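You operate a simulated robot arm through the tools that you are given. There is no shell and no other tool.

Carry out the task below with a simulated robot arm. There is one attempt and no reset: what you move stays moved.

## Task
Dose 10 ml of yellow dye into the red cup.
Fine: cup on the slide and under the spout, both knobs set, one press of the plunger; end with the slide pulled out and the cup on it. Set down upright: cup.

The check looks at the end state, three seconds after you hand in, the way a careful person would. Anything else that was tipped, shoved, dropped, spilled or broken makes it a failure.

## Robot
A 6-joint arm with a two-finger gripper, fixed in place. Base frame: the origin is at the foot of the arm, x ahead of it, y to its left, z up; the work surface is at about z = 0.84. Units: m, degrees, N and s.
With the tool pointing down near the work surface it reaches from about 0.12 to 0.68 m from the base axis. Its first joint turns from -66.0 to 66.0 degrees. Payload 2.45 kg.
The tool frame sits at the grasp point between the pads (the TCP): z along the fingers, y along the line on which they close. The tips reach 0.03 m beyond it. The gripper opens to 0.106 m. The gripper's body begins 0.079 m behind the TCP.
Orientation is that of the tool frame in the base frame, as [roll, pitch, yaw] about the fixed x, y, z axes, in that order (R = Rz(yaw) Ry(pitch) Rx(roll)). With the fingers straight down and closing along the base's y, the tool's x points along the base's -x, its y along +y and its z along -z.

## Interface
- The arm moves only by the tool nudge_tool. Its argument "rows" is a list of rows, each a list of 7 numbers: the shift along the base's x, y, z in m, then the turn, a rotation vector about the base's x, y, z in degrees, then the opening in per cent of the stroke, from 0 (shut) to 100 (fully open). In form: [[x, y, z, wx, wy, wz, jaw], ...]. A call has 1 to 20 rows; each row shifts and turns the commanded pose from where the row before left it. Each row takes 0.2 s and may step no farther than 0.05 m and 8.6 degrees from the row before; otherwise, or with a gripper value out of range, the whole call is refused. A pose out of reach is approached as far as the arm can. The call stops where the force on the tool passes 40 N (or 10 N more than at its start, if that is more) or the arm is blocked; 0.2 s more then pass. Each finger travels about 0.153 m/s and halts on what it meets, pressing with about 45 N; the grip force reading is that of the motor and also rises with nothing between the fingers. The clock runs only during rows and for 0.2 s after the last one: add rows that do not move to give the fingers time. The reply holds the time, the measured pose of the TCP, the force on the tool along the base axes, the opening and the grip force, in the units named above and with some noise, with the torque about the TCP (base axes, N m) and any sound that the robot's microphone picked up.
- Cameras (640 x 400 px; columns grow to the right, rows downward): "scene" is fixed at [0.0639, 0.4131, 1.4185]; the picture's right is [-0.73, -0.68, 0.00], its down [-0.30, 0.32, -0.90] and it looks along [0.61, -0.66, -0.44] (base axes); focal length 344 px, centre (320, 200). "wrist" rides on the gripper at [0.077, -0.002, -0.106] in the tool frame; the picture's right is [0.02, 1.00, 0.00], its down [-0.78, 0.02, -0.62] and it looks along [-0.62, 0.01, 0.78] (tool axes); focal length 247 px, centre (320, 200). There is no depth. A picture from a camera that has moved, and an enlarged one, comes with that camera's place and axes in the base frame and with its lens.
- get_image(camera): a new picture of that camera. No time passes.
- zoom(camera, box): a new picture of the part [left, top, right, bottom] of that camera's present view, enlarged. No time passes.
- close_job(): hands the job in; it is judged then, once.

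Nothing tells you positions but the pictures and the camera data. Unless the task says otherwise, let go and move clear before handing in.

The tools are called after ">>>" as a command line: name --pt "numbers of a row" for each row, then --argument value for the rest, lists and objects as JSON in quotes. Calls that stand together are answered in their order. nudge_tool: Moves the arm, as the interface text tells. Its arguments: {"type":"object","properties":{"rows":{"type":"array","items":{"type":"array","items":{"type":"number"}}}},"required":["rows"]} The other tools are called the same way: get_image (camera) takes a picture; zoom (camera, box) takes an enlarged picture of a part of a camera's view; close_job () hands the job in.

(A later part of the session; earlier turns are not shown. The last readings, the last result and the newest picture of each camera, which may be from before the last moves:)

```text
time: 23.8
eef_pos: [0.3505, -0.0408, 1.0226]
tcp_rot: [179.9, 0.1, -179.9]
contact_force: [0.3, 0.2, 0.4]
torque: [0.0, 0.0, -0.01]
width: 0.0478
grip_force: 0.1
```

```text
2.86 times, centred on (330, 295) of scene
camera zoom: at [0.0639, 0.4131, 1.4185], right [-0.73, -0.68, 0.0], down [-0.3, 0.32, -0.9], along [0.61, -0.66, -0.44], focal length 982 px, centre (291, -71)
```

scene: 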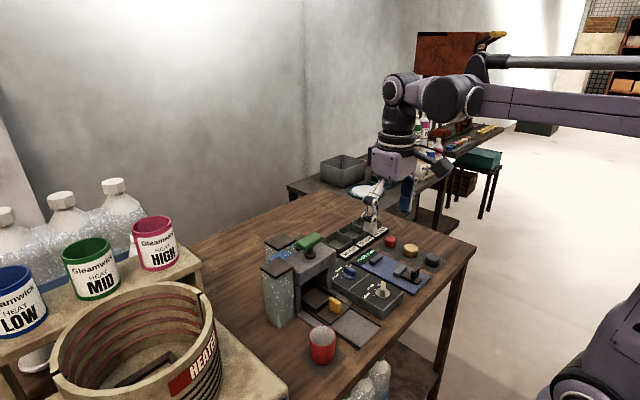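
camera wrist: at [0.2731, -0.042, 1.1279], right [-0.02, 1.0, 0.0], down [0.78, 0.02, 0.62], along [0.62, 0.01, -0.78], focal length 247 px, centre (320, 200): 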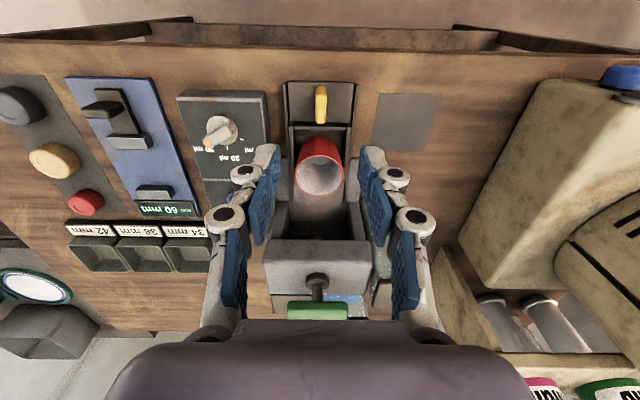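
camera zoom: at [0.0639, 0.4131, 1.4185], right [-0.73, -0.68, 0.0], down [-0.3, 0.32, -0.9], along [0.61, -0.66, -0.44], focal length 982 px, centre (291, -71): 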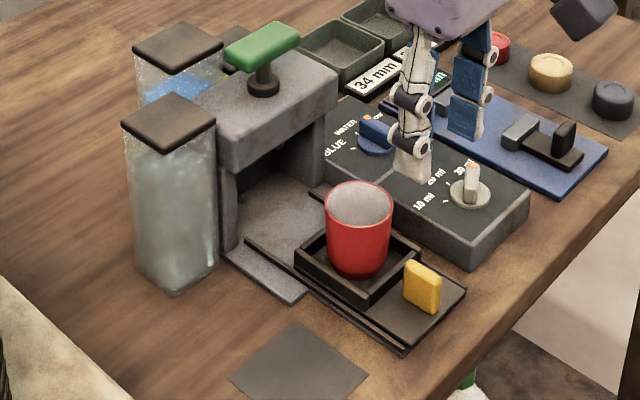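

The cup sits squarely in the recess. Next I'll grip the handle at (0.351, -0.040) again.

>>> nudge_tool --pt "0 0 -0.04 0 0 0 42" --pt "0 0 -0.04 0 0 0 42" --pt "0 0 -0.03 0 0 0 42" --pt "0 0 -0.015 0 0 0 42" --pt "0 0 -0.0085 0 0 0 42" --pt "0 0 0 0 0 0 42"

>>> get_image --camera "wrist"

>>> zoom --camera "scene" --box '[300, 235, 400, 345]'

```text
time: 25.2
eef_pos: [0.3505, -0.0391, 0.8879]
tcp_rot: [179.9, 0.1, -179.9]
contact_force: [-0.2, 0.0, -0.2]
torque: [-0.03, -0.02, 0.03]
width: 0.0444
grip_force: 0.1
```

```text
taken
camera wrist: at [0.2737, -0.0407, 0.993], right [-0.02, 1.0, 0.0], down [0.78, 0.02, 0.62], along [0.62, 0.01, -0.78], focal length 247 px, centre (320, 200)
```

wrist: 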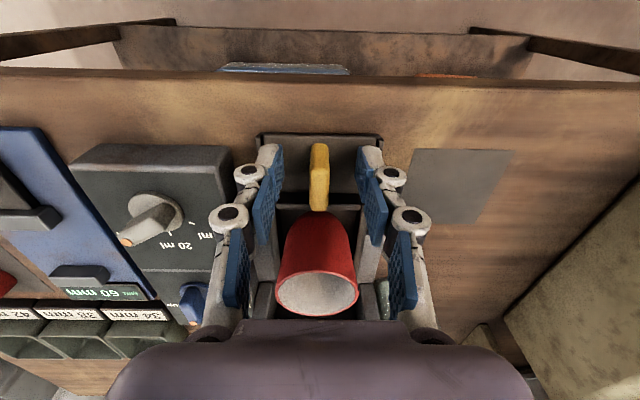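

```text
3.64 times, centred on (350, 290) of scene
camera zoom: at [0.0639, 0.4131, 1.4185], right [-0.73, -0.68, 0.0], down [-0.3, 0.32, -0.9], along [0.61, -0.66, -0.44], focal length 1250 px, centre (211, -127)
```

zoom: 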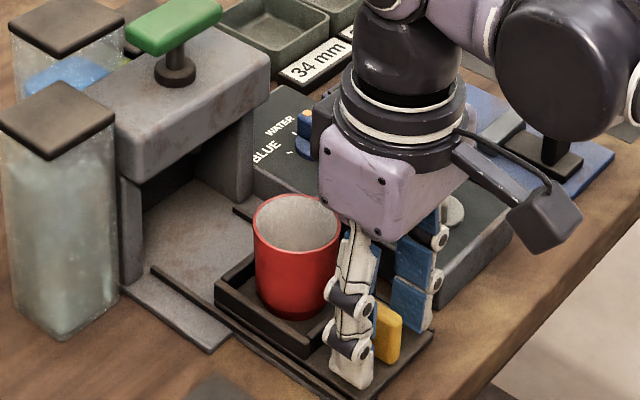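

>>> nudge_tool --pt "0 -0.0005 0 0 0 0 25" --pt "0 0 0 0 0 0 8" --pt "0 0 0 0 0 0 0" --pt "0 0 0 0 0 0 0" --pt "0.002 0 0 0 0 0 0" --pt "0.003 0 0 0 0 0 0" --pt "0.003 0 0 0 0 0 0" --pt "0.003 0 0 0 0 0 0" --pt "0.003 0 0 0 0 0 0" --pt "0.003 0 0 0 0 0 0" --pt "0.003 0 0 0 0 0 0" --pt "0.003 0 0 0 0 0 0"

>>> get_image --camera "wrist"

>>> zoom --camera "scene" --box '[300, 235, 400, 345]'

```text
time: 27.8
eef_pos: [0.374, -0.0401, 0.8873]
tcp_rot: [179.9, 0.0, -179.9]
contact_force: [0.0, 6.8, 6.5]
torque: [0.22, 0.12, -0.04]
width: 0.0107
grip_force: 37.7
```

```text
taken
camera wrist: at [0.2968, -0.0411, 0.9931], right [-0.02, 1.0, 0.0], down [0.78, 0.02, 0.62], along [0.62, 0.02, -0.78], focal length 247 px, centre (320, 200)
```

wrist: 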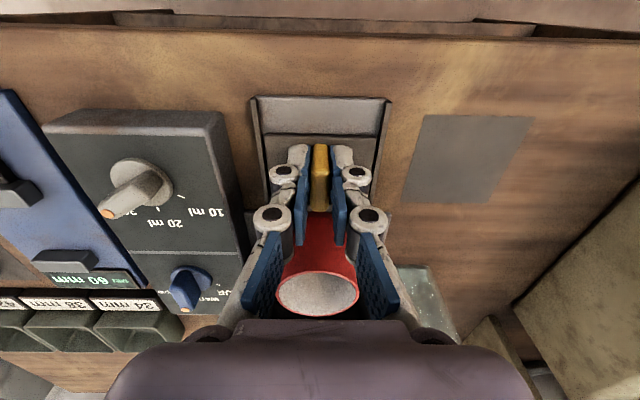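

```text
3.64 times, centred on (350, 290) of scene
camera zoom: at [0.0638, 0.4133, 1.4184], right [-0.73, -0.68, 0.0], down [-0.3, 0.32, -0.9], along [0.61, -0.66, -0.44], focal length 1250 px, centre (211, -127)
```

zoom: 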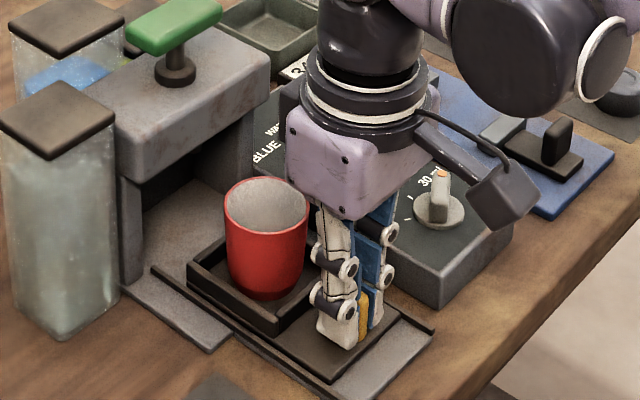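

The slide moves in smoothly with the cup steady. I'll continue pushing in.

>>> nudge_tool --pt "0.003 0.0005 0 0 0 0 0" --pt "0.003 0 0 0 0 0 0" --pt "0.003 0 0 0 0 0 0" --pt "0.003 0 0 0 0 0 0" --pt "0.003 0 0 0 0 0 0" --pt "0.003 0 0 0 0 0 0" --pt "0.003 0 0 0 0 0 0" --pt "0.003 0 0 0 0 0 0" --pt "0.003 0 0 0 0 0 0" --pt "0.003 0 0 0 0 0 0"

>>> zoom --camera "scene" --box '[280, 225, 390, 345]'

```text
time: 30.0
eef_pos: [0.4047, -0.0406, 0.8877]
tcp_rot: [-180.0, 0.2, -180.0]
contact_force: [-0.1, 1.6, 7.1]
torque: [0.04, -0.05, -0.02]
width: 0.0107
grip_force: 37.6
```

```text
3.33 times, centred on (335, 285) of scene
camera zoom: at [0.0638, 0.4131, 1.4185], right [-0.73, -0.68, 0.0], down [-0.3, 0.32, -0.9], along [0.61, -0.66, -0.44], focal length 1146 px, centre (270, -83)
```

zoom: 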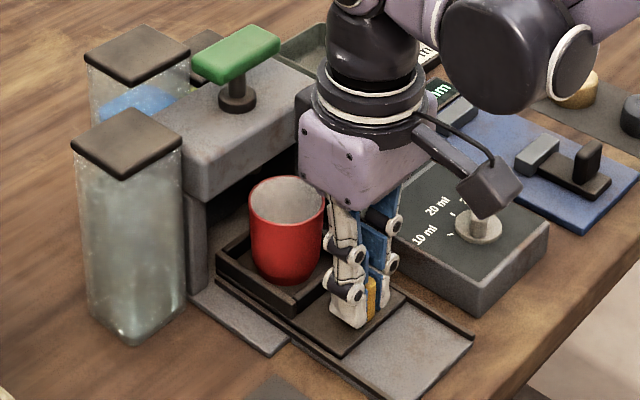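

>>> nudge_tool --pt "0.003 0 0 0 0 0 0" --pt "0.003 0 0 0 0 0 0" --pt "0.003 0 0 0 0 0 0" --pt "0.003 0 0 0 0 0 0" --pt "0.003 0 0 0 0 0 0" --pt "0.003 0 0 0 0 0 0" --pt "0.003 0 0 0 0 0 0" --pt "0.003 0 0 0 0 0 0" --pt "0.003 0 0 0 0 0 0" --pt "0.003 0 0 0 0 0 0"

>>> zoom --camera "scene" --box '[280, 225, 390, 345]'

>>> get_image --camera "wrist"

```text
time: 31.8
eef_pos: [0.4258, -0.0398, 0.887]
tcp_rot: [180.0, 0.1, -180.0]
contact_force: [0.8, -0.6, 4.9]
torque: [0.02, 0.03, -0.01]
width: 0.0107
grip_force: 38.0
stopped in row 8: the force on the tool passed its limit at 41 N (the readings are from after the stop); the commanded pose is now the measured one
```

```text
3.33 times, centred on (335, 285) of scene
camera zoom: at [0.0638, 0.4131, 1.4185], right [-0.73, -0.68, 0.0], down [-0.3, 0.32, -0.9], along [0.61, -0.66, -0.44], focal length 1146 px, centre (270, -83)
```

zoom: 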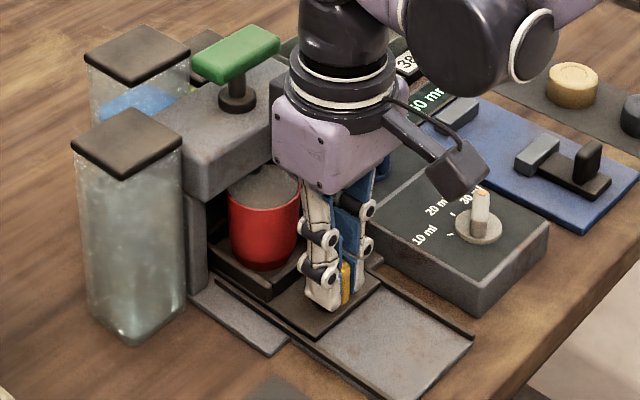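

```text
taken
camera wrist: at [0.3489, -0.0409, 0.993], right [-0.02, 1.0, 0.0], down [0.78, 0.02, 0.62], along [0.62, 0.01, -0.78], focal length 247 px, centre (320, 200)
```

wrist: 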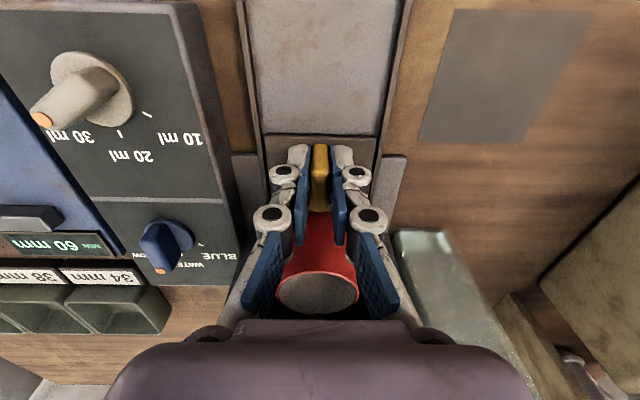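

>>> zoom --camera "scene" --box '[305, 255, 365, 325]'

>>> zoom --camera "wrist" --box '[250, 120, 390, 330]'

```text
5.71 times, centred on (335, 290) of scene
camera zoom: at [0.0638, 0.4131, 1.4185], right [-0.73, -0.68, 0.0], down [-0.3, 0.32, -0.9], along [0.61, -0.66, -0.44], focal length 1964 px, centre (234, -314)
```

zoom: 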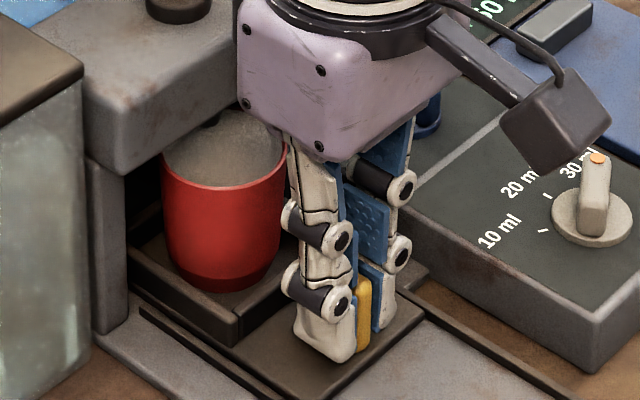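

```text
1.90 times, centred on (320, 225) of wrist
camera zoom: at [0.3489, -0.0409, 0.993], right [-0.02, 1.0, 0.0], down [0.78, 0.02, 0.62], along [0.62, 0.01, -0.78], focal length 470 px, centre (320, 152)
```

zoom: 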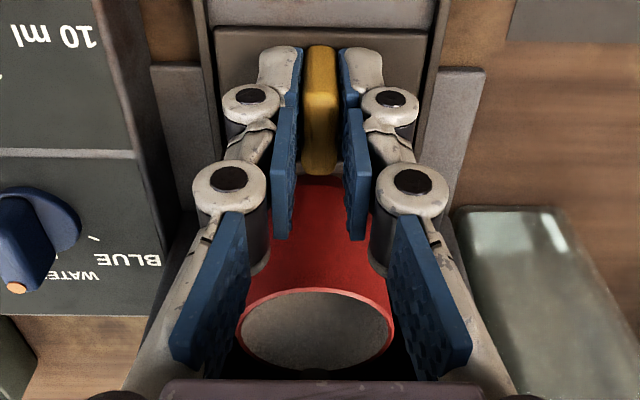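

The cup is upright, with the nozzle just above it. I'll push the last centimetre slowly to the end stop.

>>> nudge_tool --pt "0.002 0 0 0 0 0 0" --pt "0.002 0 0 0 0 0 0" --pt "0.002 0 0 0 0 0 0" --pt "0.002 0 0 0 0 0 0" --pt "0.002 0 0 0 0 0 0" --pt "0 0 0 0 0 0 0"

>>> zoom --camera "scene" --box '[305, 255, 365, 325]'

>>> zoom --camera "wrist" --box '[250, 120, 390, 330]'

```text
time: 33.2
eef_pos: [0.436, -0.0396, 0.8873]
tcp_rot: [-179.9, 0.0, -180.0]
contact_force: [-6.2, 3.4, 2.2]
torque: [0.06, -0.94, -0.02]
width: 0.0109
grip_force: 38.2
```

```text
5.71 times, centred on (335, 290) of scene
camera zoom: at [0.0636, 0.4132, 1.4185], right [-0.73, -0.68, 0.0], down [-0.3, 0.32, -0.9], along [0.61, -0.66, -0.44], focal length 1964 px, centre (234, -314)
```

zoom: 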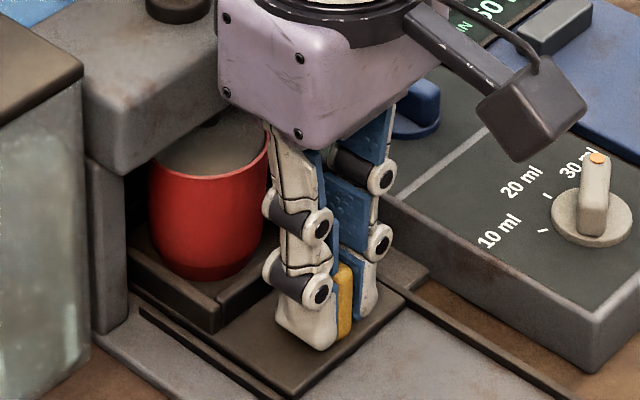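

```text
1.90 times, centred on (320, 225) of wrist
camera zoom: at [0.3585, -0.041, 0.993], right [-0.02, 1.0, 0.0], down [0.78, 0.02, 0.62], along [0.62, 0.01, -0.78], focal length 470 px, centre (320, 152)
```

zoom: 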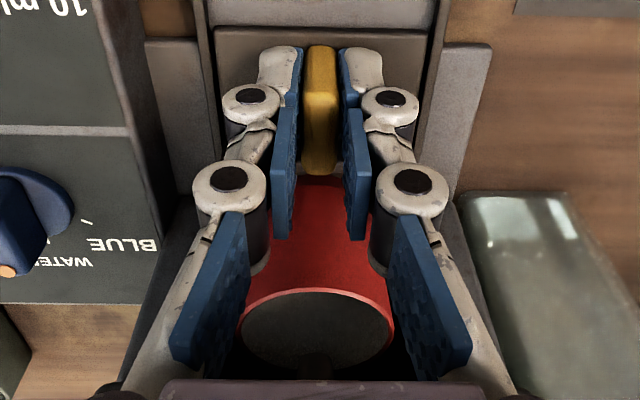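

>>> nudge_tool --pt "0.001 0 0 0 0 0 0" --pt "0.001 0 0 0 0 0 0" --pt "0.001 0 0 0 0 0 0" --pt "0.001 0 0 0 0 0 0" --pt "0 0 0 0 0 0 0"

```text
time: 34.4
eef_pos: [0.4358, -0.04, 0.8878]
tcp_rot: [180.0, -0.5, 180.0]
contact_force: [-31.0, 5.9, -7.2]
torque: [0.13, 0.25, -0.02]
width: 0.0106
grip_force: 38.0
```

The slide is at its inner stop (x = 0.436, 31 N resistance). I'll relax the push, open the jaws and rise.

>>> nudge_tool --pt "-0.002 -0.0005 0 0 0 0 0" --pt "-0.001 0 0 0 0 0 10" --pt "0 0 0 0 0 0 30" --pt "0 0 0 0 0 0 40" --pt "0 0 0.03 0 0 0 40" --pt "-0.01 0 0.04 0 0 0 40" --pt "-0.02 0 0.04 0 0 0 40" --pt "-0.03 -0.02 0.03 0 0 0 40" --pt "-0.01 -0.03 0.02 0 0 0 40" --pt "0 0 0 0 0 0 40"

>>> get_image --camera "wrist"

>>> zoom --camera "scene" --box '[265, 215, 425, 335]'

```text
time: 36.6
eef_pos: [0.3673, -0.0887, 1.0483]
tcp_rot: [-179.9, 0.1, -179.9]
contact_force: [0.0, -0.3, -0.2]
torque: [0.0, 0.01, 0.01]
width: 0.0423
grip_force: 0.1
```

```text
taken
camera wrist: at [0.2908, -0.0894, 1.1533], right [-0.02, 1.0, 0.0], down [0.78, 0.02, 0.62], along [0.62, 0.01, -0.78], focal length 247 px, centre (320, 200)
```

wrist: 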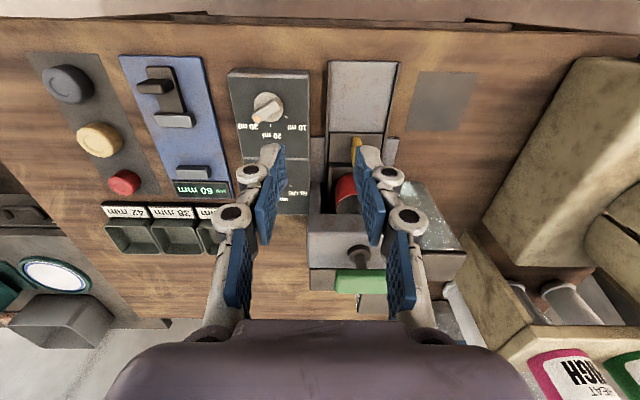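

```text
3.33 times, centred on (345, 275) of scene
camera zoom: at [0.0639, 0.4131, 1.4185], right [-0.73, -0.68, 0.0], down [-0.3, 0.32, -0.9], along [0.61, -0.66, -0.44], focal length 1146 px, centre (237, -50)
```

zoom: 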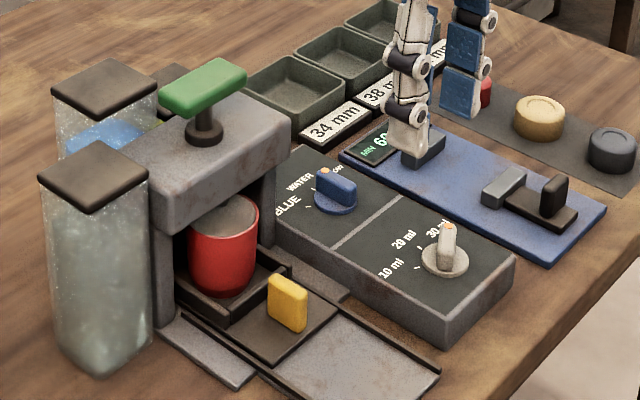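

The slide is fully in with the cup under the spout. Next is the knobs, so I'll zoom to locate them precisely.

>>> zoom --camera "wrist" --box '[220, 60, 330, 170]'

>>> zoom --camera "scene" --box '[320, 250, 400, 310]'

```text
3.64 times, centred on (275, 115) of wrist
camera zoom: at [0.2908, -0.0894, 1.1533], right [-0.02, 1.0, 0.0], down [0.78, 0.02, 0.62], along [0.62, 0.01, -0.78], focal length 898 px, centre (484, 509)
```

zoom: 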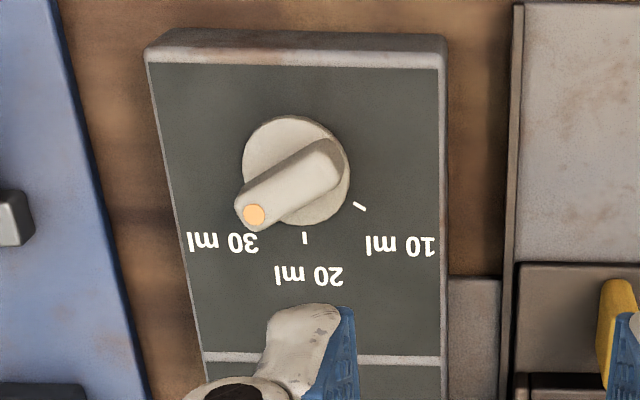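

```text
6.67 times, centred on (360, 280) of scene
camera zoom: at [0.0639, 0.4131, 1.4185], right [-0.73, -0.68, 0.0], down [-0.3, 0.32, -0.9], along [0.61, -0.66, -0.44], focal length 2292 px, centre (53, -333)
```

zoom: 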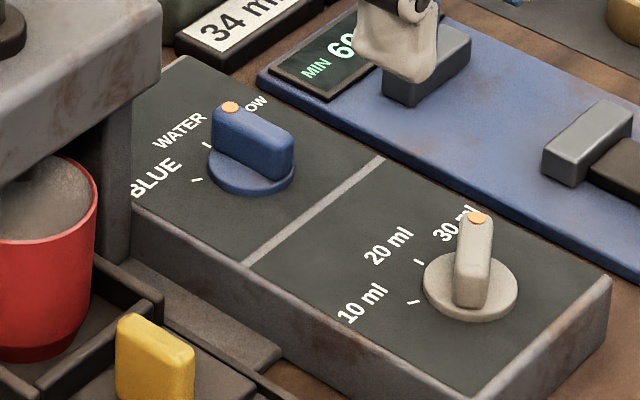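

The volume knob is centred at about (0.3815, -0.146), with its bar top at z ≈ 0.896 and pointing about -55° (30 ml). The 10 ml tick is at +55°. I'll move above it and turn the jaws to straddle the bar.

>>> nudge_tool --pt "0.002 -0.0082 0 0 0 -8 40" --pt "0.002 -0.0082 0 0 0 -8 40" --pt "0.002 -0.0082 0 0 0 -8 40" --pt "0.002 -0.0082 0 0 0 -8 40" --pt "0.002 -0.0082 0 0 0 -8 40" --pt "0.002 -0.0082 -0.01 0 0 -8 40" --pt "0.002 -0.0081 -0.02 0 0 -7 40" --pt "0 0 -0.02 0 0 0 40" --pt "0 0 0 0 0 0 40"

>>> get_image --camera "wrist"

>>> zoom --camera "scene" --box '[300, 205, 440, 325]'

```text
time: 38.6
eef_pos: [0.3804, -0.1484, 0.9968]
tcp_rot: [180.0, 0.1, 125.0]
contact_force: [-0.2, -0.3, 0.9]
torque: [-0.01, 0.01, -0.01]
width: 0.0422
grip_force: 0.0
```

```text
taken
camera wrist: at [0.3347, -0.086, 1.1023], right [0.81, 0.59, 0.0], down [0.46, -0.63, 0.62], along [0.37, -0.5, -0.78], focal length 247 px, centre (320, 200)
```

wrist: 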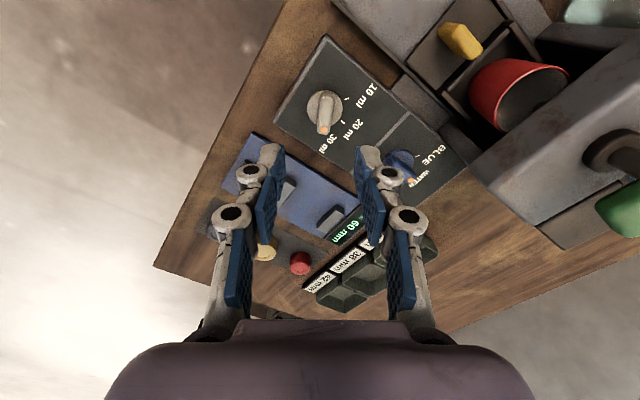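

```text
3.33 times, centred on (370, 265) of scene
camera zoom: at [0.0639, 0.4131, 1.4185], right [-0.73, -0.68, 0.0], down [-0.3, 0.32, -0.9], along [0.61, -0.66, -0.44], focal length 1146 px, centre (153, -17)
```

zoom: 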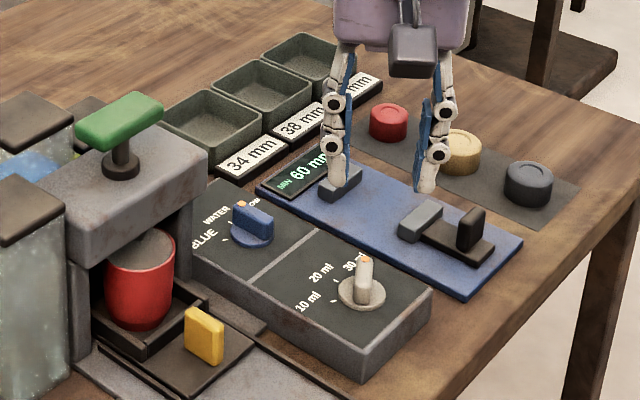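

>>> zoom --camera "wrist" --box '[280, 60, 380, 170]'

```text
3.64 times, centred on (330, 115) of wrist
camera zoom: at [0.3347, -0.086, 1.1023], right [0.81, 0.59, 0.0], down [0.46, -0.63, 0.62], along [0.37, -0.5, -0.78], focal length 898 px, centre (284, 509)
```

zoom: 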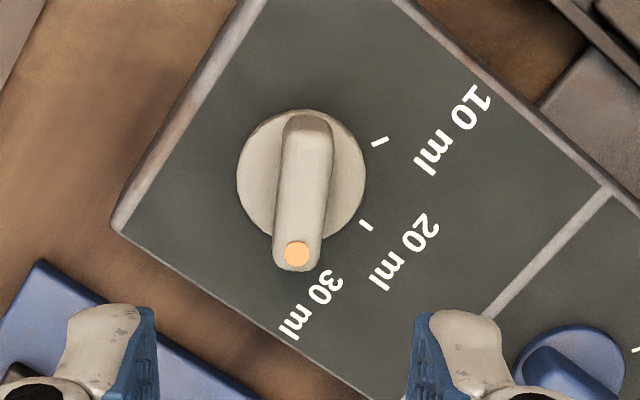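

The bar sits a few mm off the jaw centre and about 4° further round. I'll correct, descend partway and re-check.

>>> nudge_tool --pt "0.0003 0.0042 -0.01 0 0 -4 35" --pt "0 0 -0.03 0 0 0 35" --pt "0 0 -0.01 0 0 0 35" --pt "0 0 0 0 0 0 35"

>>> zoom --camera "wrist" --box '[240, 60, 400, 210]'

>>> zoom --camera "scene" --box '[300, 205, 440, 325]'

```text
time: 39.6
eef_pos: [0.3809, -0.1447, 0.9475]
tcp_rot: [-180.0, 0.1, 121.0]
contact_force: [-0.4, 0.0, 0.5]
torque: [0.02, -0.01, 0.0]
width: 0.037
grip_force: 0.0
```

```text
2.67 times, centred on (320, 135) of wrist
camera zoom: at [0.3395, -0.079, 1.0525], right [0.85, 0.53, 0.0], down [0.42, -0.66, 0.62], along [0.33, -0.53, -0.78], focal length 659 px, centre (320, 373)
```

zoom: 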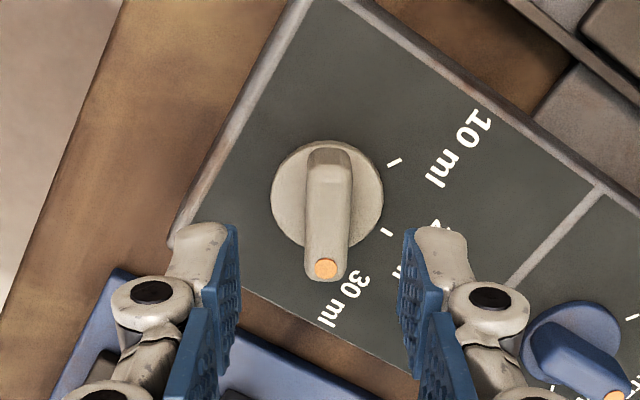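

```text
3.33 times, centred on (370, 265) of scene
camera zoom: at [0.0639, 0.4131, 1.4185], right [-0.73, -0.68, 0.0], down [-0.3, 0.32, -0.9], along [0.61, -0.66, -0.44], focal length 1146 px, centre (153, -17)
```

zoom: 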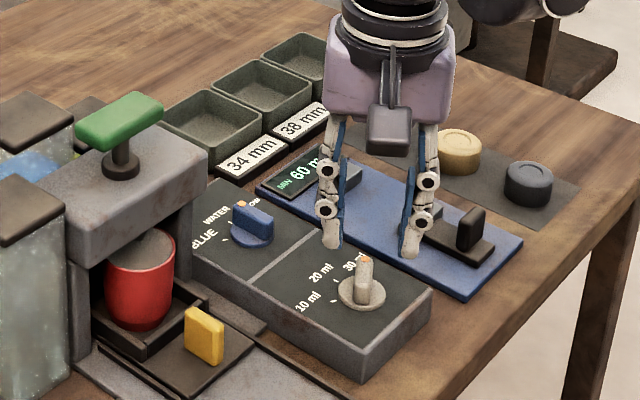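

The jaws are now centred and aligned, with the bar at about -59.5°. I'll descend around the bar.

>>> nudge_tool --pt "0 0 -0.02 0 0 0 35" --pt "0 0 -0.012 0 0 0 35" --pt "0 0 -0.008 0 0 0 35" --pt "0 0 0 0 0 0 35"

>>> zoom --camera "wrist" --box '[240, 90, 400, 240]'

>>> zoom --camera "scene" --box '[320, 225, 430, 315]'

```text
time: 40.6
eef_pos: [0.3811, -0.145, 0.9072]
tcp_rot: [-180.0, 0.0, 121.0]
contact_force: [0.7, 0.3, -0.4]
torque: [-0.01, 0.0, -0.01]
width: 0.0372
grip_force: 0.1
```

```text
2.67 times, centred on (320, 165) of wrist
camera zoom: at [0.3392, -0.0791, 1.0123], right [0.85, 0.53, 0.0], down [0.42, -0.66, 0.62], along [0.33, -0.53, -0.78], focal length 659 px, centre (320, 293)
```

zoom: 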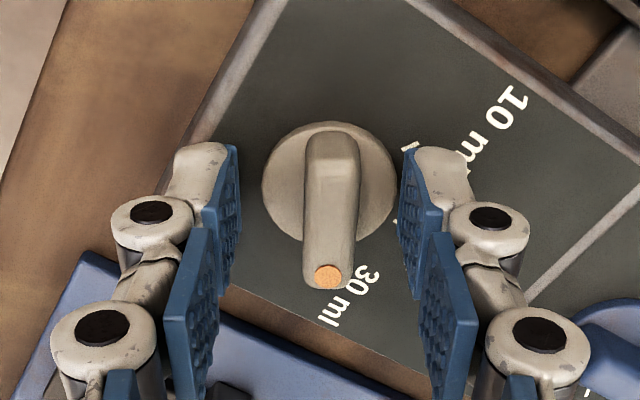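

```text
4.44 times, centred on (375, 270) of scene
camera zoom: at [0.0639, 0.4131, 1.4185], right [-0.73, -0.68, 0.0], down [-0.3, 0.32, -0.9], along [0.61, -0.66, -0.44], focal length 1528 px, centre (76, -111)
```

zoom: 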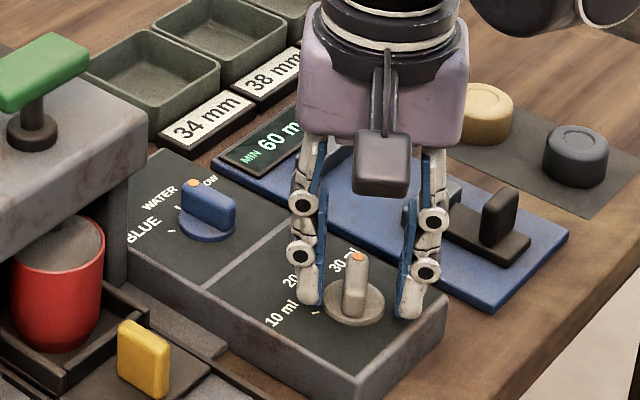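

>>> nudge_tool --pt "0.0012 0.0008 0 0 0 0 30" --pt "0 0 0 0 0 0 20" --pt "0 0 0 0 0 0 10" --pt "0 0 0 0 0 0 0" --pt "0 0 0 0 0 0 0"

>>> zoom --camera "wrist" --box '[240, 90, 400, 240]'

```text
time: 41.8
eef_pos: [0.3819, -0.1429, 0.9071]
tcp_rot: [180.0, 0.1, 121.0]
contact_force: [2.0, 2.1, -2.9]
torque: [0.12, -0.04, 0.03]
width: 0.0117
grip_force: 38.8
```

```text
2.67 times, centred on (320, 165) of wrist
camera zoom: at [0.3408, -0.0775, 1.0123], right [0.85, 0.53, 0.0], down [0.42, -0.66, 0.62], along [0.33, -0.53, -0.78], focal length 659 px, centre (320, 293)
```

zoom: 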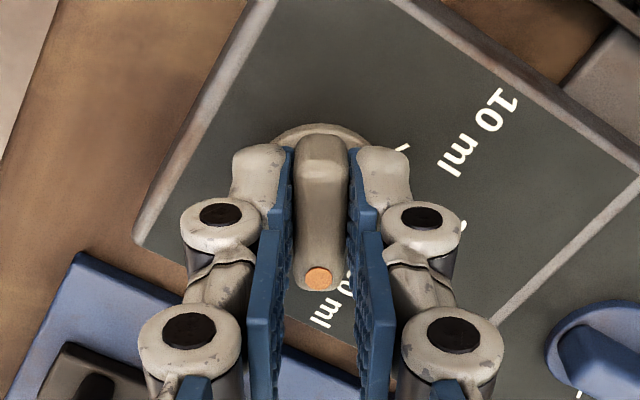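

The bar is gripped with little side force. I'll start turning toward 10 ml (counter-clockwise from above) and watch the torque.

>>> nudge_tool --pt "0 0 0 0 0 4 0" --pt "0 0 0 0 0 5 0" --pt "0 0 0 0 0 5 0" --pt "0 0 0 0 0 5 0" --pt "0 0 0 0 0 5 0" --pt "0 0 0 0 0 0 0"

>>> zoom --camera "wrist" --box '[240, 90, 400, 240]'

```text
time: 43.2
eef_pos: [0.3805, -0.1439, 0.9057]
tcp_rot: [-180.0, 0.0, 145.2]
contact_force: [-11.7, -4.3, -26.1]
torque: [-0.5, -0.28, -0.01]
width: 0.0116
grip_force: 38.7
```

```text
2.67 times, centred on (320, 165) of wrist
camera zoom: at [0.3174, -0.1006, 1.0124], right [0.56, 0.83, 0.0], down [0.65, -0.43, 0.62], along [0.52, -0.35, -0.78], focal length 659 px, centre (320, 293)
```

zoom: 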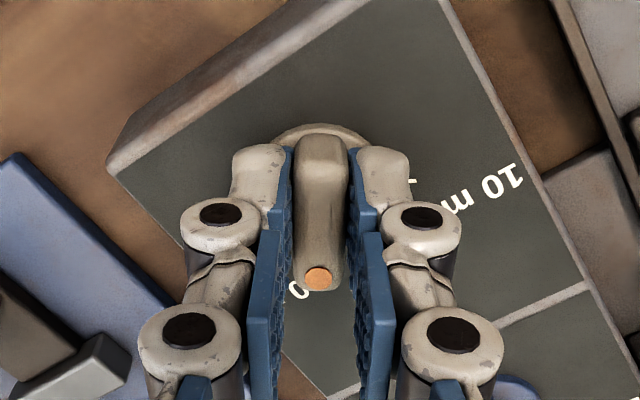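

The knob turns with the grip, and a small side load has built up. I'll trim the position and continue.

>>> nudge_tool --pt "-0.0012 -0.0006 -0.0012 0 0 2 0" --pt "0 0 0 0 0 5 0" --pt "0 0 0 0 0 5 0" --pt "0 0 0 0 0 5 0" --pt "0 0 0 0 0 5 0" --pt "0 0 0 0 0 0 0"

```text
time: 44.6
eef_pos: [0.3817, -0.1448, 0.9071]
tcp_rot: [-179.7, 0.1, 167.1]
contact_force: [-3.1, 0.0, 5.1]
torque: [-0.12, -0.46, -0.02]
width: 0.0117
grip_force: 39.1
stopped in row 6: the force on the tool passed its limit at 41 N (the readings are from after the stop); the commanded pose is now the measured one
```

>>> nudge_tool --pt "0 0 0 0 0 4 0" --pt "0 0 0 0 0 5 0" --pt "0 0 0 0 0 5 0" --pt "0 0 0 0 0 0 0"

>>> get_image --camera "wrist"

```text
time: 45.6
eef_pos: [0.3802, -0.1463, 0.9068]
tcp_rot: [-179.7, 0.1, -179.0]
contact_force: [-3.8, -8.9, 5.9]
torque: [-0.28, -0.02, -0.04]
width: 0.0119
grip_force: 38.1
```

```text
taken
camera wrist: at [0.3036, -0.1477, 1.0122], right [-0.04, 1.0, -0.01], down [0.78, 0.04, 0.62], along [0.62, 0.02, -0.78], focal length 247 px, centre (320, 200)
```

wrist: 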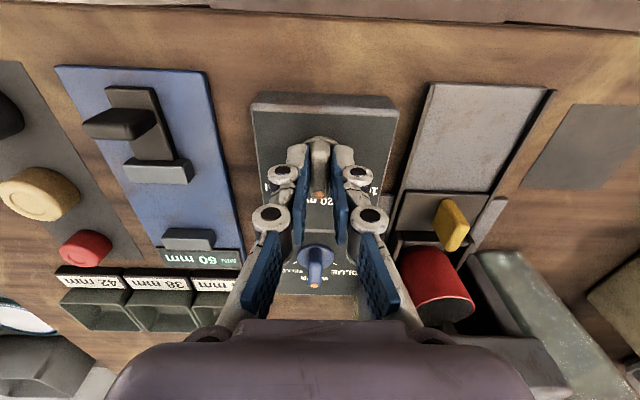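

The pointer is now at 20 ml. I'll keep turning toward 10 ml, trimming slightly.

>>> nudge_tool --pt "-0.0005 -0.001 0 0 0 4 0" --pt "0 0 0 0 0 5 0" --pt "0 0 0 0 0 5 0" --pt "0 0 0 0 0 5 0" --pt "0 0 0 0 0 0 0"

```text
time: 46.8
eef_pos: [0.3798, -0.146, 0.9078]
tcp_rot: [-179.6, 0.2, -159.9]
contact_force: [6.3, -15.9, 15.5]
torque: [-0.43, -0.17, -0.05]
width: 0.0118
grip_force: 38.9
```

>>> nudge_tool --pt "0.0006 -0.0014 0.0008 0 0 3 0" --pt "0 0 0 0 0 5 0" --pt "0 0 0 0 0 5 0" --pt "0 0 0 0 0 5 0" --pt "0 0 0 0 0 0 0"

>>> zoom --camera "wrist" --box '[240, 90, 400, 240]'

```text
time: 48.0
eef_pos: [0.3806, -0.1485, 0.9067]
tcp_rot: [-179.7, 0.1, -141.8]
contact_force: [2.6, -13.0, -23.4]
torque: [0.15, -0.56, -0.02]
width: 0.0118
grip_force: 39.1
```

```text
2.67 times, centred on (320, 165) of wrist
camera zoom: at [0.3213, -0.1956, 1.0122], right [-0.63, 0.77, 0.0], down [0.6, 0.5, 0.62], along [0.48, 0.39, -0.78], focal length 659 px, centre (320, 293)
```

zoom: 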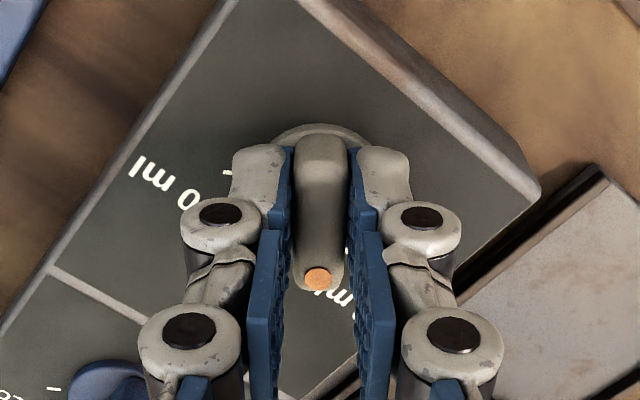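

>>> nudge_tool --pt "0.0002 -0.0012 -0.001 0 0 3 0" --pt "0 0 0 0 0 5 0" --pt "0 0 0 0 0 5 0" --pt "0 0 0 0 0 4 0" --pt "0 0 0 0 0 0 0"

>>> zoom --camera "wrist" --box '[240, 90, 400, 240]'

>>> zoom --camera "scene" --box '[300, 225, 420, 325]'

```text
time: 49.2
eef_pos: [0.3808, -0.1484, 0.9069]
tcp_rot: [-179.7, 0.1, -124.8]
contact_force: [3.2, -12.6, 25.1]
torque: [-0.34, -0.08, -0.01]
width: 0.0116
grip_force: 38.4
```

```text
2.67 times, centred on (320, 165) of wrist
camera zoom: at [0.3386, -0.2114, 1.0123], right [-0.83, 0.55, -0.01], down [0.43, 0.65, 0.62], along [0.35, 0.52, -0.78], focal length 659 px, centre (320, 293)
```

zoom: 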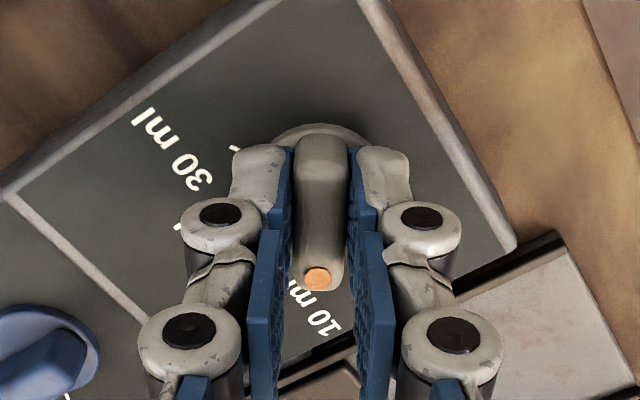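

```text
4.00 times, centred on (360, 275) of scene
camera zoom: at [0.0636, 0.4129, 1.4186], right [-0.73, -0.68, 0.0], down [-0.3, 0.32, -0.9], along [0.61, -0.66, -0.44], focal length 1375 px, centre (160, -100)
```

zoom: 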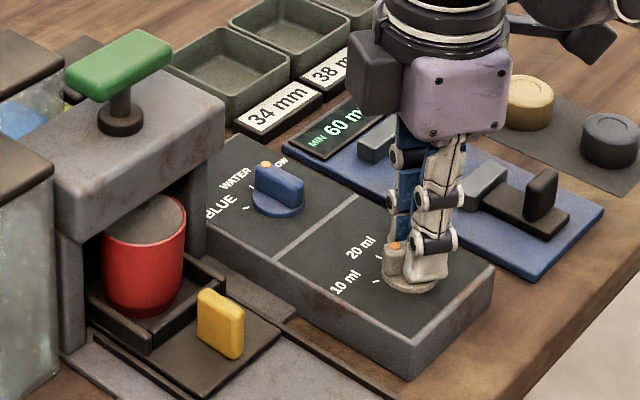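

The pointer is at about 55°. I'll add the last 4° to mirror the starting 30 ml angle, then release and inspect against the tick.

>>> nudge_tool --pt "0 -0.0008 0.001 0 0 2 0" --pt "0 0 0 0 0 2.3 0" --pt "0 0 0 0 0 0 0" --pt "0 0 0 0 0 0 0"

```text
time: 50.2
eef_pos: [0.3821, -0.1488, 0.9069]
tcp_rot: [-179.9, 0.2, -120.6]
contact_force: [8.4, -4.5, -21.7]
torque: [-0.6, 0.06, -0.07]
width: 0.0117
grip_force: 38.4
```

>>> nudge_tool --pt "0 0 0 0 0 0 15" --pt "0 0 0 0 0 0 30" --pt "0 0 0 0 0 0 35" --pt "0 0 0.02 0 0 0 35" --pt "0 0 0.03 0 0 0 35" --pt "0 0 0.03 0 0 0 35" --pt "0 0 0 0 0 0 35"

>>> zoom --camera "wrist" --box '[260, 60, 380, 180]'

>>> zoom --camera "scene" --box '[320, 250, 400, 310]'

```text
time: 51.8
eef_pos: [0.3813, -0.1484, 0.9874]
tcp_rot: [-179.8, 0.2, -120.7]
contact_force: [0.1, 0.2, -0.3]
torque: [0.02, 0.03, 0.02]
width: 0.0371
grip_force: 0.1
```

```text
3.33 times, centred on (320, 120) of wrist
camera zoom: at [0.3428, -0.2153, 1.0935], right [-0.87, 0.49, 0.0], down [0.38, 0.68, 0.62], along [0.31, 0.54, -0.78], focal length 823 px, centre (320, 467)
```

zoom: 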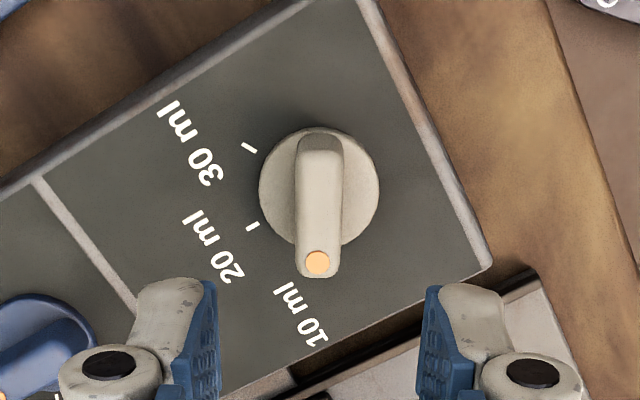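

```text
6.67 times, centred on (360, 280) of scene
camera zoom: at [0.0639, 0.4131, 1.4185], right [-0.73, -0.68, 0.0], down [-0.3, 0.32, -0.9], along [0.61, -0.66, -0.44], focal length 2292 px, centre (53, -333)
```

zoom: 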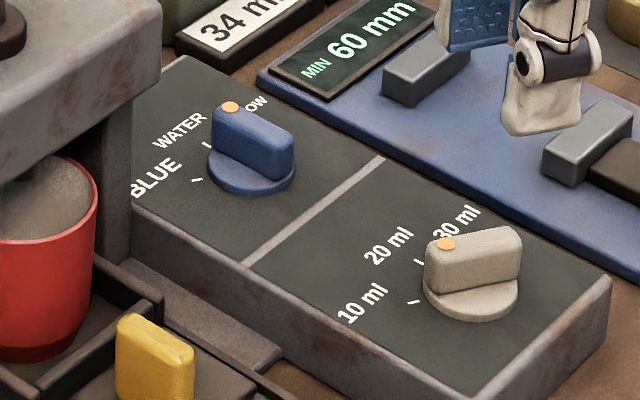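

The volume knob now points at 10 ml, mirroring its starting geometry. Next is the dye knob, near (0.478, -0.147) and pointing at WATER. I'll move above it while turning the jaws back.

>>> nudge_tool --pt "0.012 0 0.01 0 0 -7.4 35" --pt "0.012 0 0.01 0 0 -7.4 35" --pt "0.012 0 0 0 0 -7.4 35" --pt "0.012 0 0 0 0 -7.4 35" --pt "0.012 0 0 0 0 -7.4 35" --pt "0.012 0 0 0 0 -7.4 35" --pt "0.012 0.001 0 0 0 -7.4 35" --pt "0.012 0 0 0 0 -7.4 35" --pt "0 0 0 0 0 0 35"

>>> get_image --camera "wrist"

>>> zoom --camera "scene" --box '[280, 205, 420, 325]'

```text
time: 53.8
eef_pos: [0.4776, -0.149, 1.0088]
tcp_rot: [-179.8, 0.0, -179.9]
contact_force: [0.6, 0.6, 0.0]
torque: [-0.01, 0.01, 0.03]
width: 0.037
grip_force: 0.1
```

```text
taken
camera wrist: at [0.4001, -0.1487, 1.1138], right [-0.02, 1.0, 0.0], down [0.78, 0.02, 0.62], along [0.62, 0.01, -0.78], focal length 247 px, centre (320, 200)
```

wrist: 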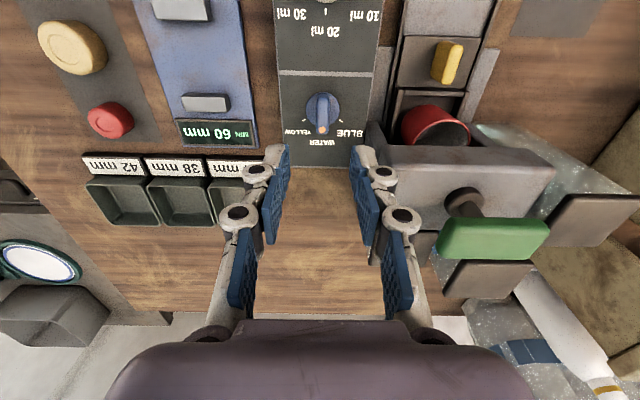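

```text
3.33 times, centred on (350, 265) of scene
camera zoom: at [0.0639, 0.4131, 1.4185], right [-0.73, -0.68, 0.0], down [-0.3, 0.32, -0.9], along [0.61, -0.66, -0.44], focal length 1146 px, centre (220, -17)
```

zoom: 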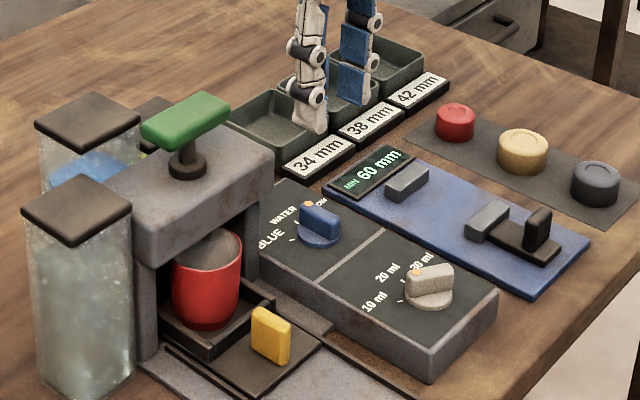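

>>> zoom --camera "wrist" --box '[270, 50, 400, 180]'

```text
3.08 times, centred on (335, 115) of wrist
camera zoom: at [0.4001, -0.1487, 1.1138], right [-0.02, 1.0, 0.0], down [0.78, 0.02, 0.62], along [0.62, 0.01, -0.78], focal length 760 px, centre (274, 462)
```

zoom: 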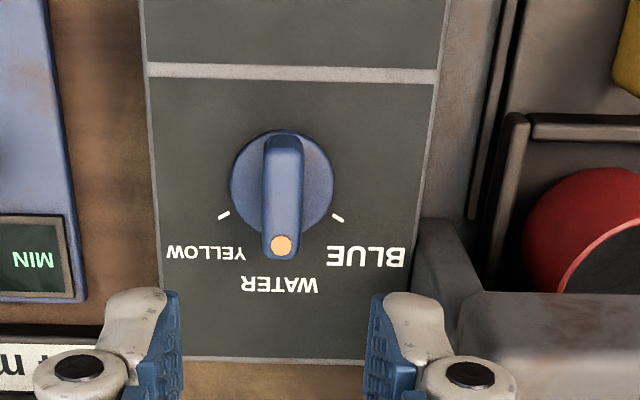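

The dye knob is at about (0.480, -0.148) with its bar aligned to the jaws. I'll centre and descend.

>>> nudge_tool --pt "0.0022 0.001 -0.03 0 0 0 35" --pt "0 0 -0.03 0 0 0 35" --pt "0 0 -0.01 0 0 0 35" --pt "0 0 0 0 0 0 35"

>>> get_image --camera "wrist"

>>> zoom --camera "scene" --box '[280, 205, 420, 325]'

```text
time: 54.8
eef_pos: [0.4787, -0.1487, 0.9378]
tcp_rot: [-179.8, 0.1, -179.8]
contact_force: [-0.4, 0.6, 0.0]
torque: [-0.01, 0.04, 0.02]
width: 0.0369
grip_force: 0.1
```

```text
taken
camera wrist: at [0.4018, -0.1486, 1.0422], right [-0.03, 1.0, 0.0], down [0.78, 0.02, 0.62], along [0.62, 0.01, -0.78], focal length 247 px, centre (320, 200)
```

wrist: 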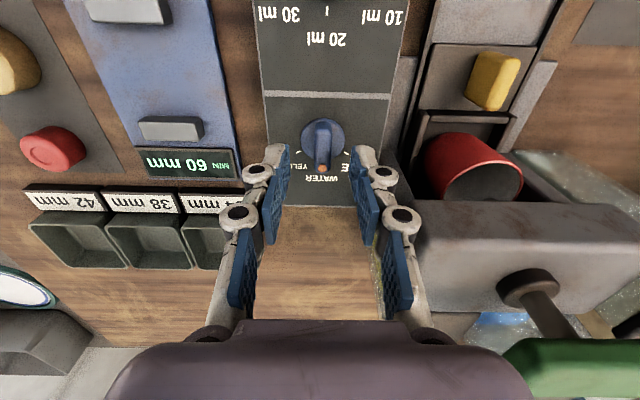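

```text
3.33 times, centred on (350, 265) of scene
camera zoom: at [0.0639, 0.4131, 1.4185], right [-0.73, -0.68, 0.0], down [-0.3, 0.32, -0.9], along [0.61, -0.66, -0.44], focal length 1146 px, centre (220, -17)
```

zoom: 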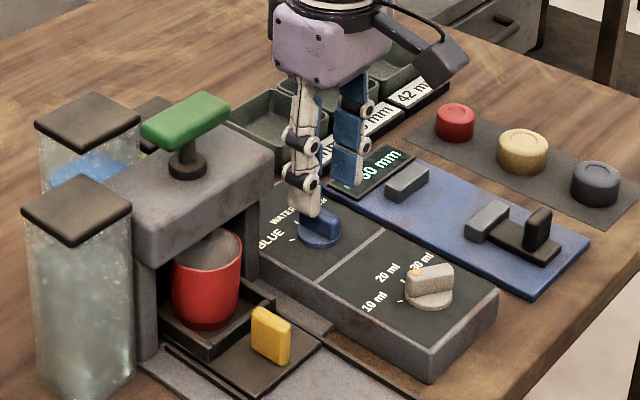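

>>> nudge_tool --pt "0 0 -0.012 0 0 0 33" --pt "0 0 -0.01 0 0 0 33" --pt "0 0 -0.0085 0 0 0 33" --pt "0 0 0 0 0 0 33"

>>> zoom --camera "wrist" --box '[240, 90, 430, 250]'

>>> zoom --camera "scene" --box '[310, 205, 400, 295]'

```text
time: 55.8
eef_pos: [0.4786, -0.1478, 0.9063]
tcp_rot: [-179.9, 0.1, -179.8]
contact_force: [0.8, -0.4, -0.1]
torque: [-0.02, 0.0, 0.01]
width: 0.0348
grip_force: 0.0
```

```text
2.50 times, centred on (335, 170) of wrist
camera zoom: at [0.4017, -0.1488, 1.0125], right [-0.03, 1.0, 0.0], down [0.78, 0.02, 0.62], along [0.62, 0.01, -0.78], focal length 617 px, centre (282, 275)
```

zoom: 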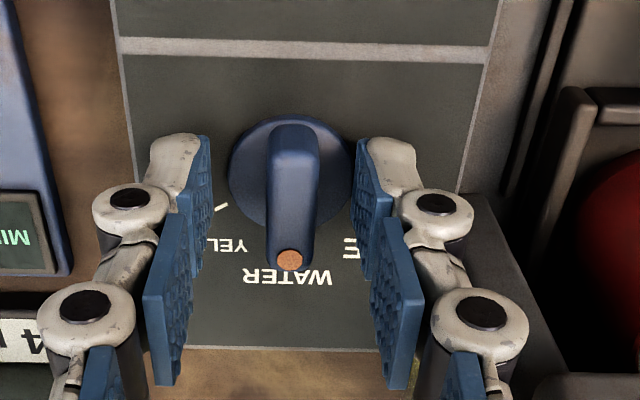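

```text
4.44 times, centred on (355, 250) of scene
camera zoom: at [0.0639, 0.4131, 1.4185], right [-0.73, -0.68, 0.0], down [-0.3, 0.32, -0.9], along [0.61, -0.66, -0.44], focal length 1528 px, centre (164, -22)
```

zoom: 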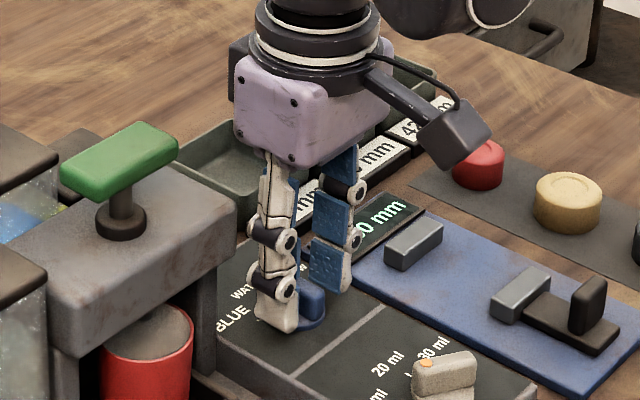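

>>> nudge_tool --pt "0 0.001 0 0 0 0 25" --pt "0 0 0 0 0 0 15" --pt "0 0 0 0 0 0 5" --pt "0 0 0 0 0 0 0" --pt "0 0 0 0 0 0 0"

>>> zoom --camera "wrist" --box '[240, 90, 430, 250]'

```text
time: 57.0
eef_pos: [0.4792, -0.1461, 0.9067]
tcp_rot: [-179.9, 0.2, -179.7]
contact_force: [-1.5, 7.1, -4.4]
torque: [0.19, -0.01, -0.01]
width: 0.0119
grip_force: 38.5
```

```text
2.50 times, centred on (335, 170) of wrist
camera zoom: at [0.4021, -0.1469, 1.0125], right [-0.03, 1.0, 0.0], down [0.78, 0.02, 0.62], along [0.62, 0.01, -0.78], focal length 617 px, centre (282, 275)
```

zoom: 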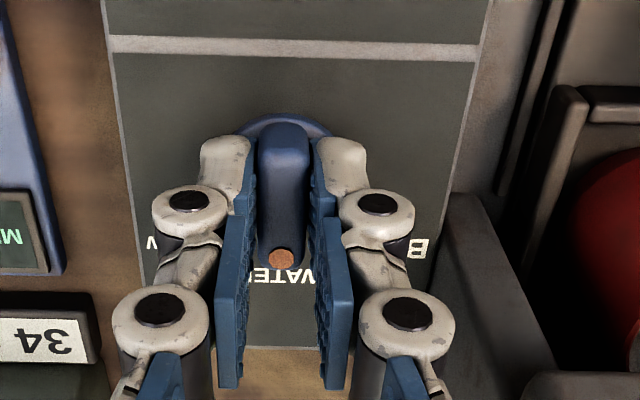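

The dye knob bar is gripped. I'll turn it clockwise from above, toward YELLOW.

>>> nudge_tool --pt "0 0.0006 0 0 0 -4 0" --pt "0 0 0 0 0 -5 0" --pt "0 0 0 0 0 -5 0" --pt "0 0 0 0 0 -5 0" --pt "0 0 0 0 0 0 0"

>>> zoom --camera "scene" --box '[310, 205, 400, 295]'

```text
time: 58.2
eef_pos: [0.4798, -0.145, 0.9068]
tcp_rot: [-179.9, 0.1, 161.2]
contact_force: [-1.8, 15.0, -3.3]
torque: [0.38, -0.07, 0.04]
width: 0.0118
grip_force: 38.9
```

```text
4.44 times, centred on (355, 250) of scene
camera zoom: at [0.0639, 0.4135, 1.4184], right [-0.73, -0.68, 0.0], down [-0.3, 0.32, -0.9], along [0.61, -0.66, -0.44], focal length 1528 px, centre (164, -22)
```

zoom: 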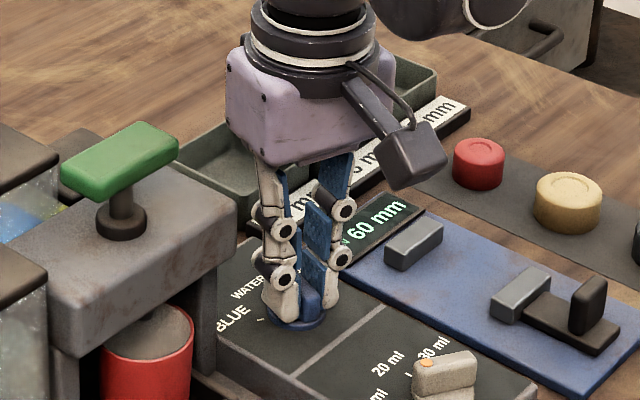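

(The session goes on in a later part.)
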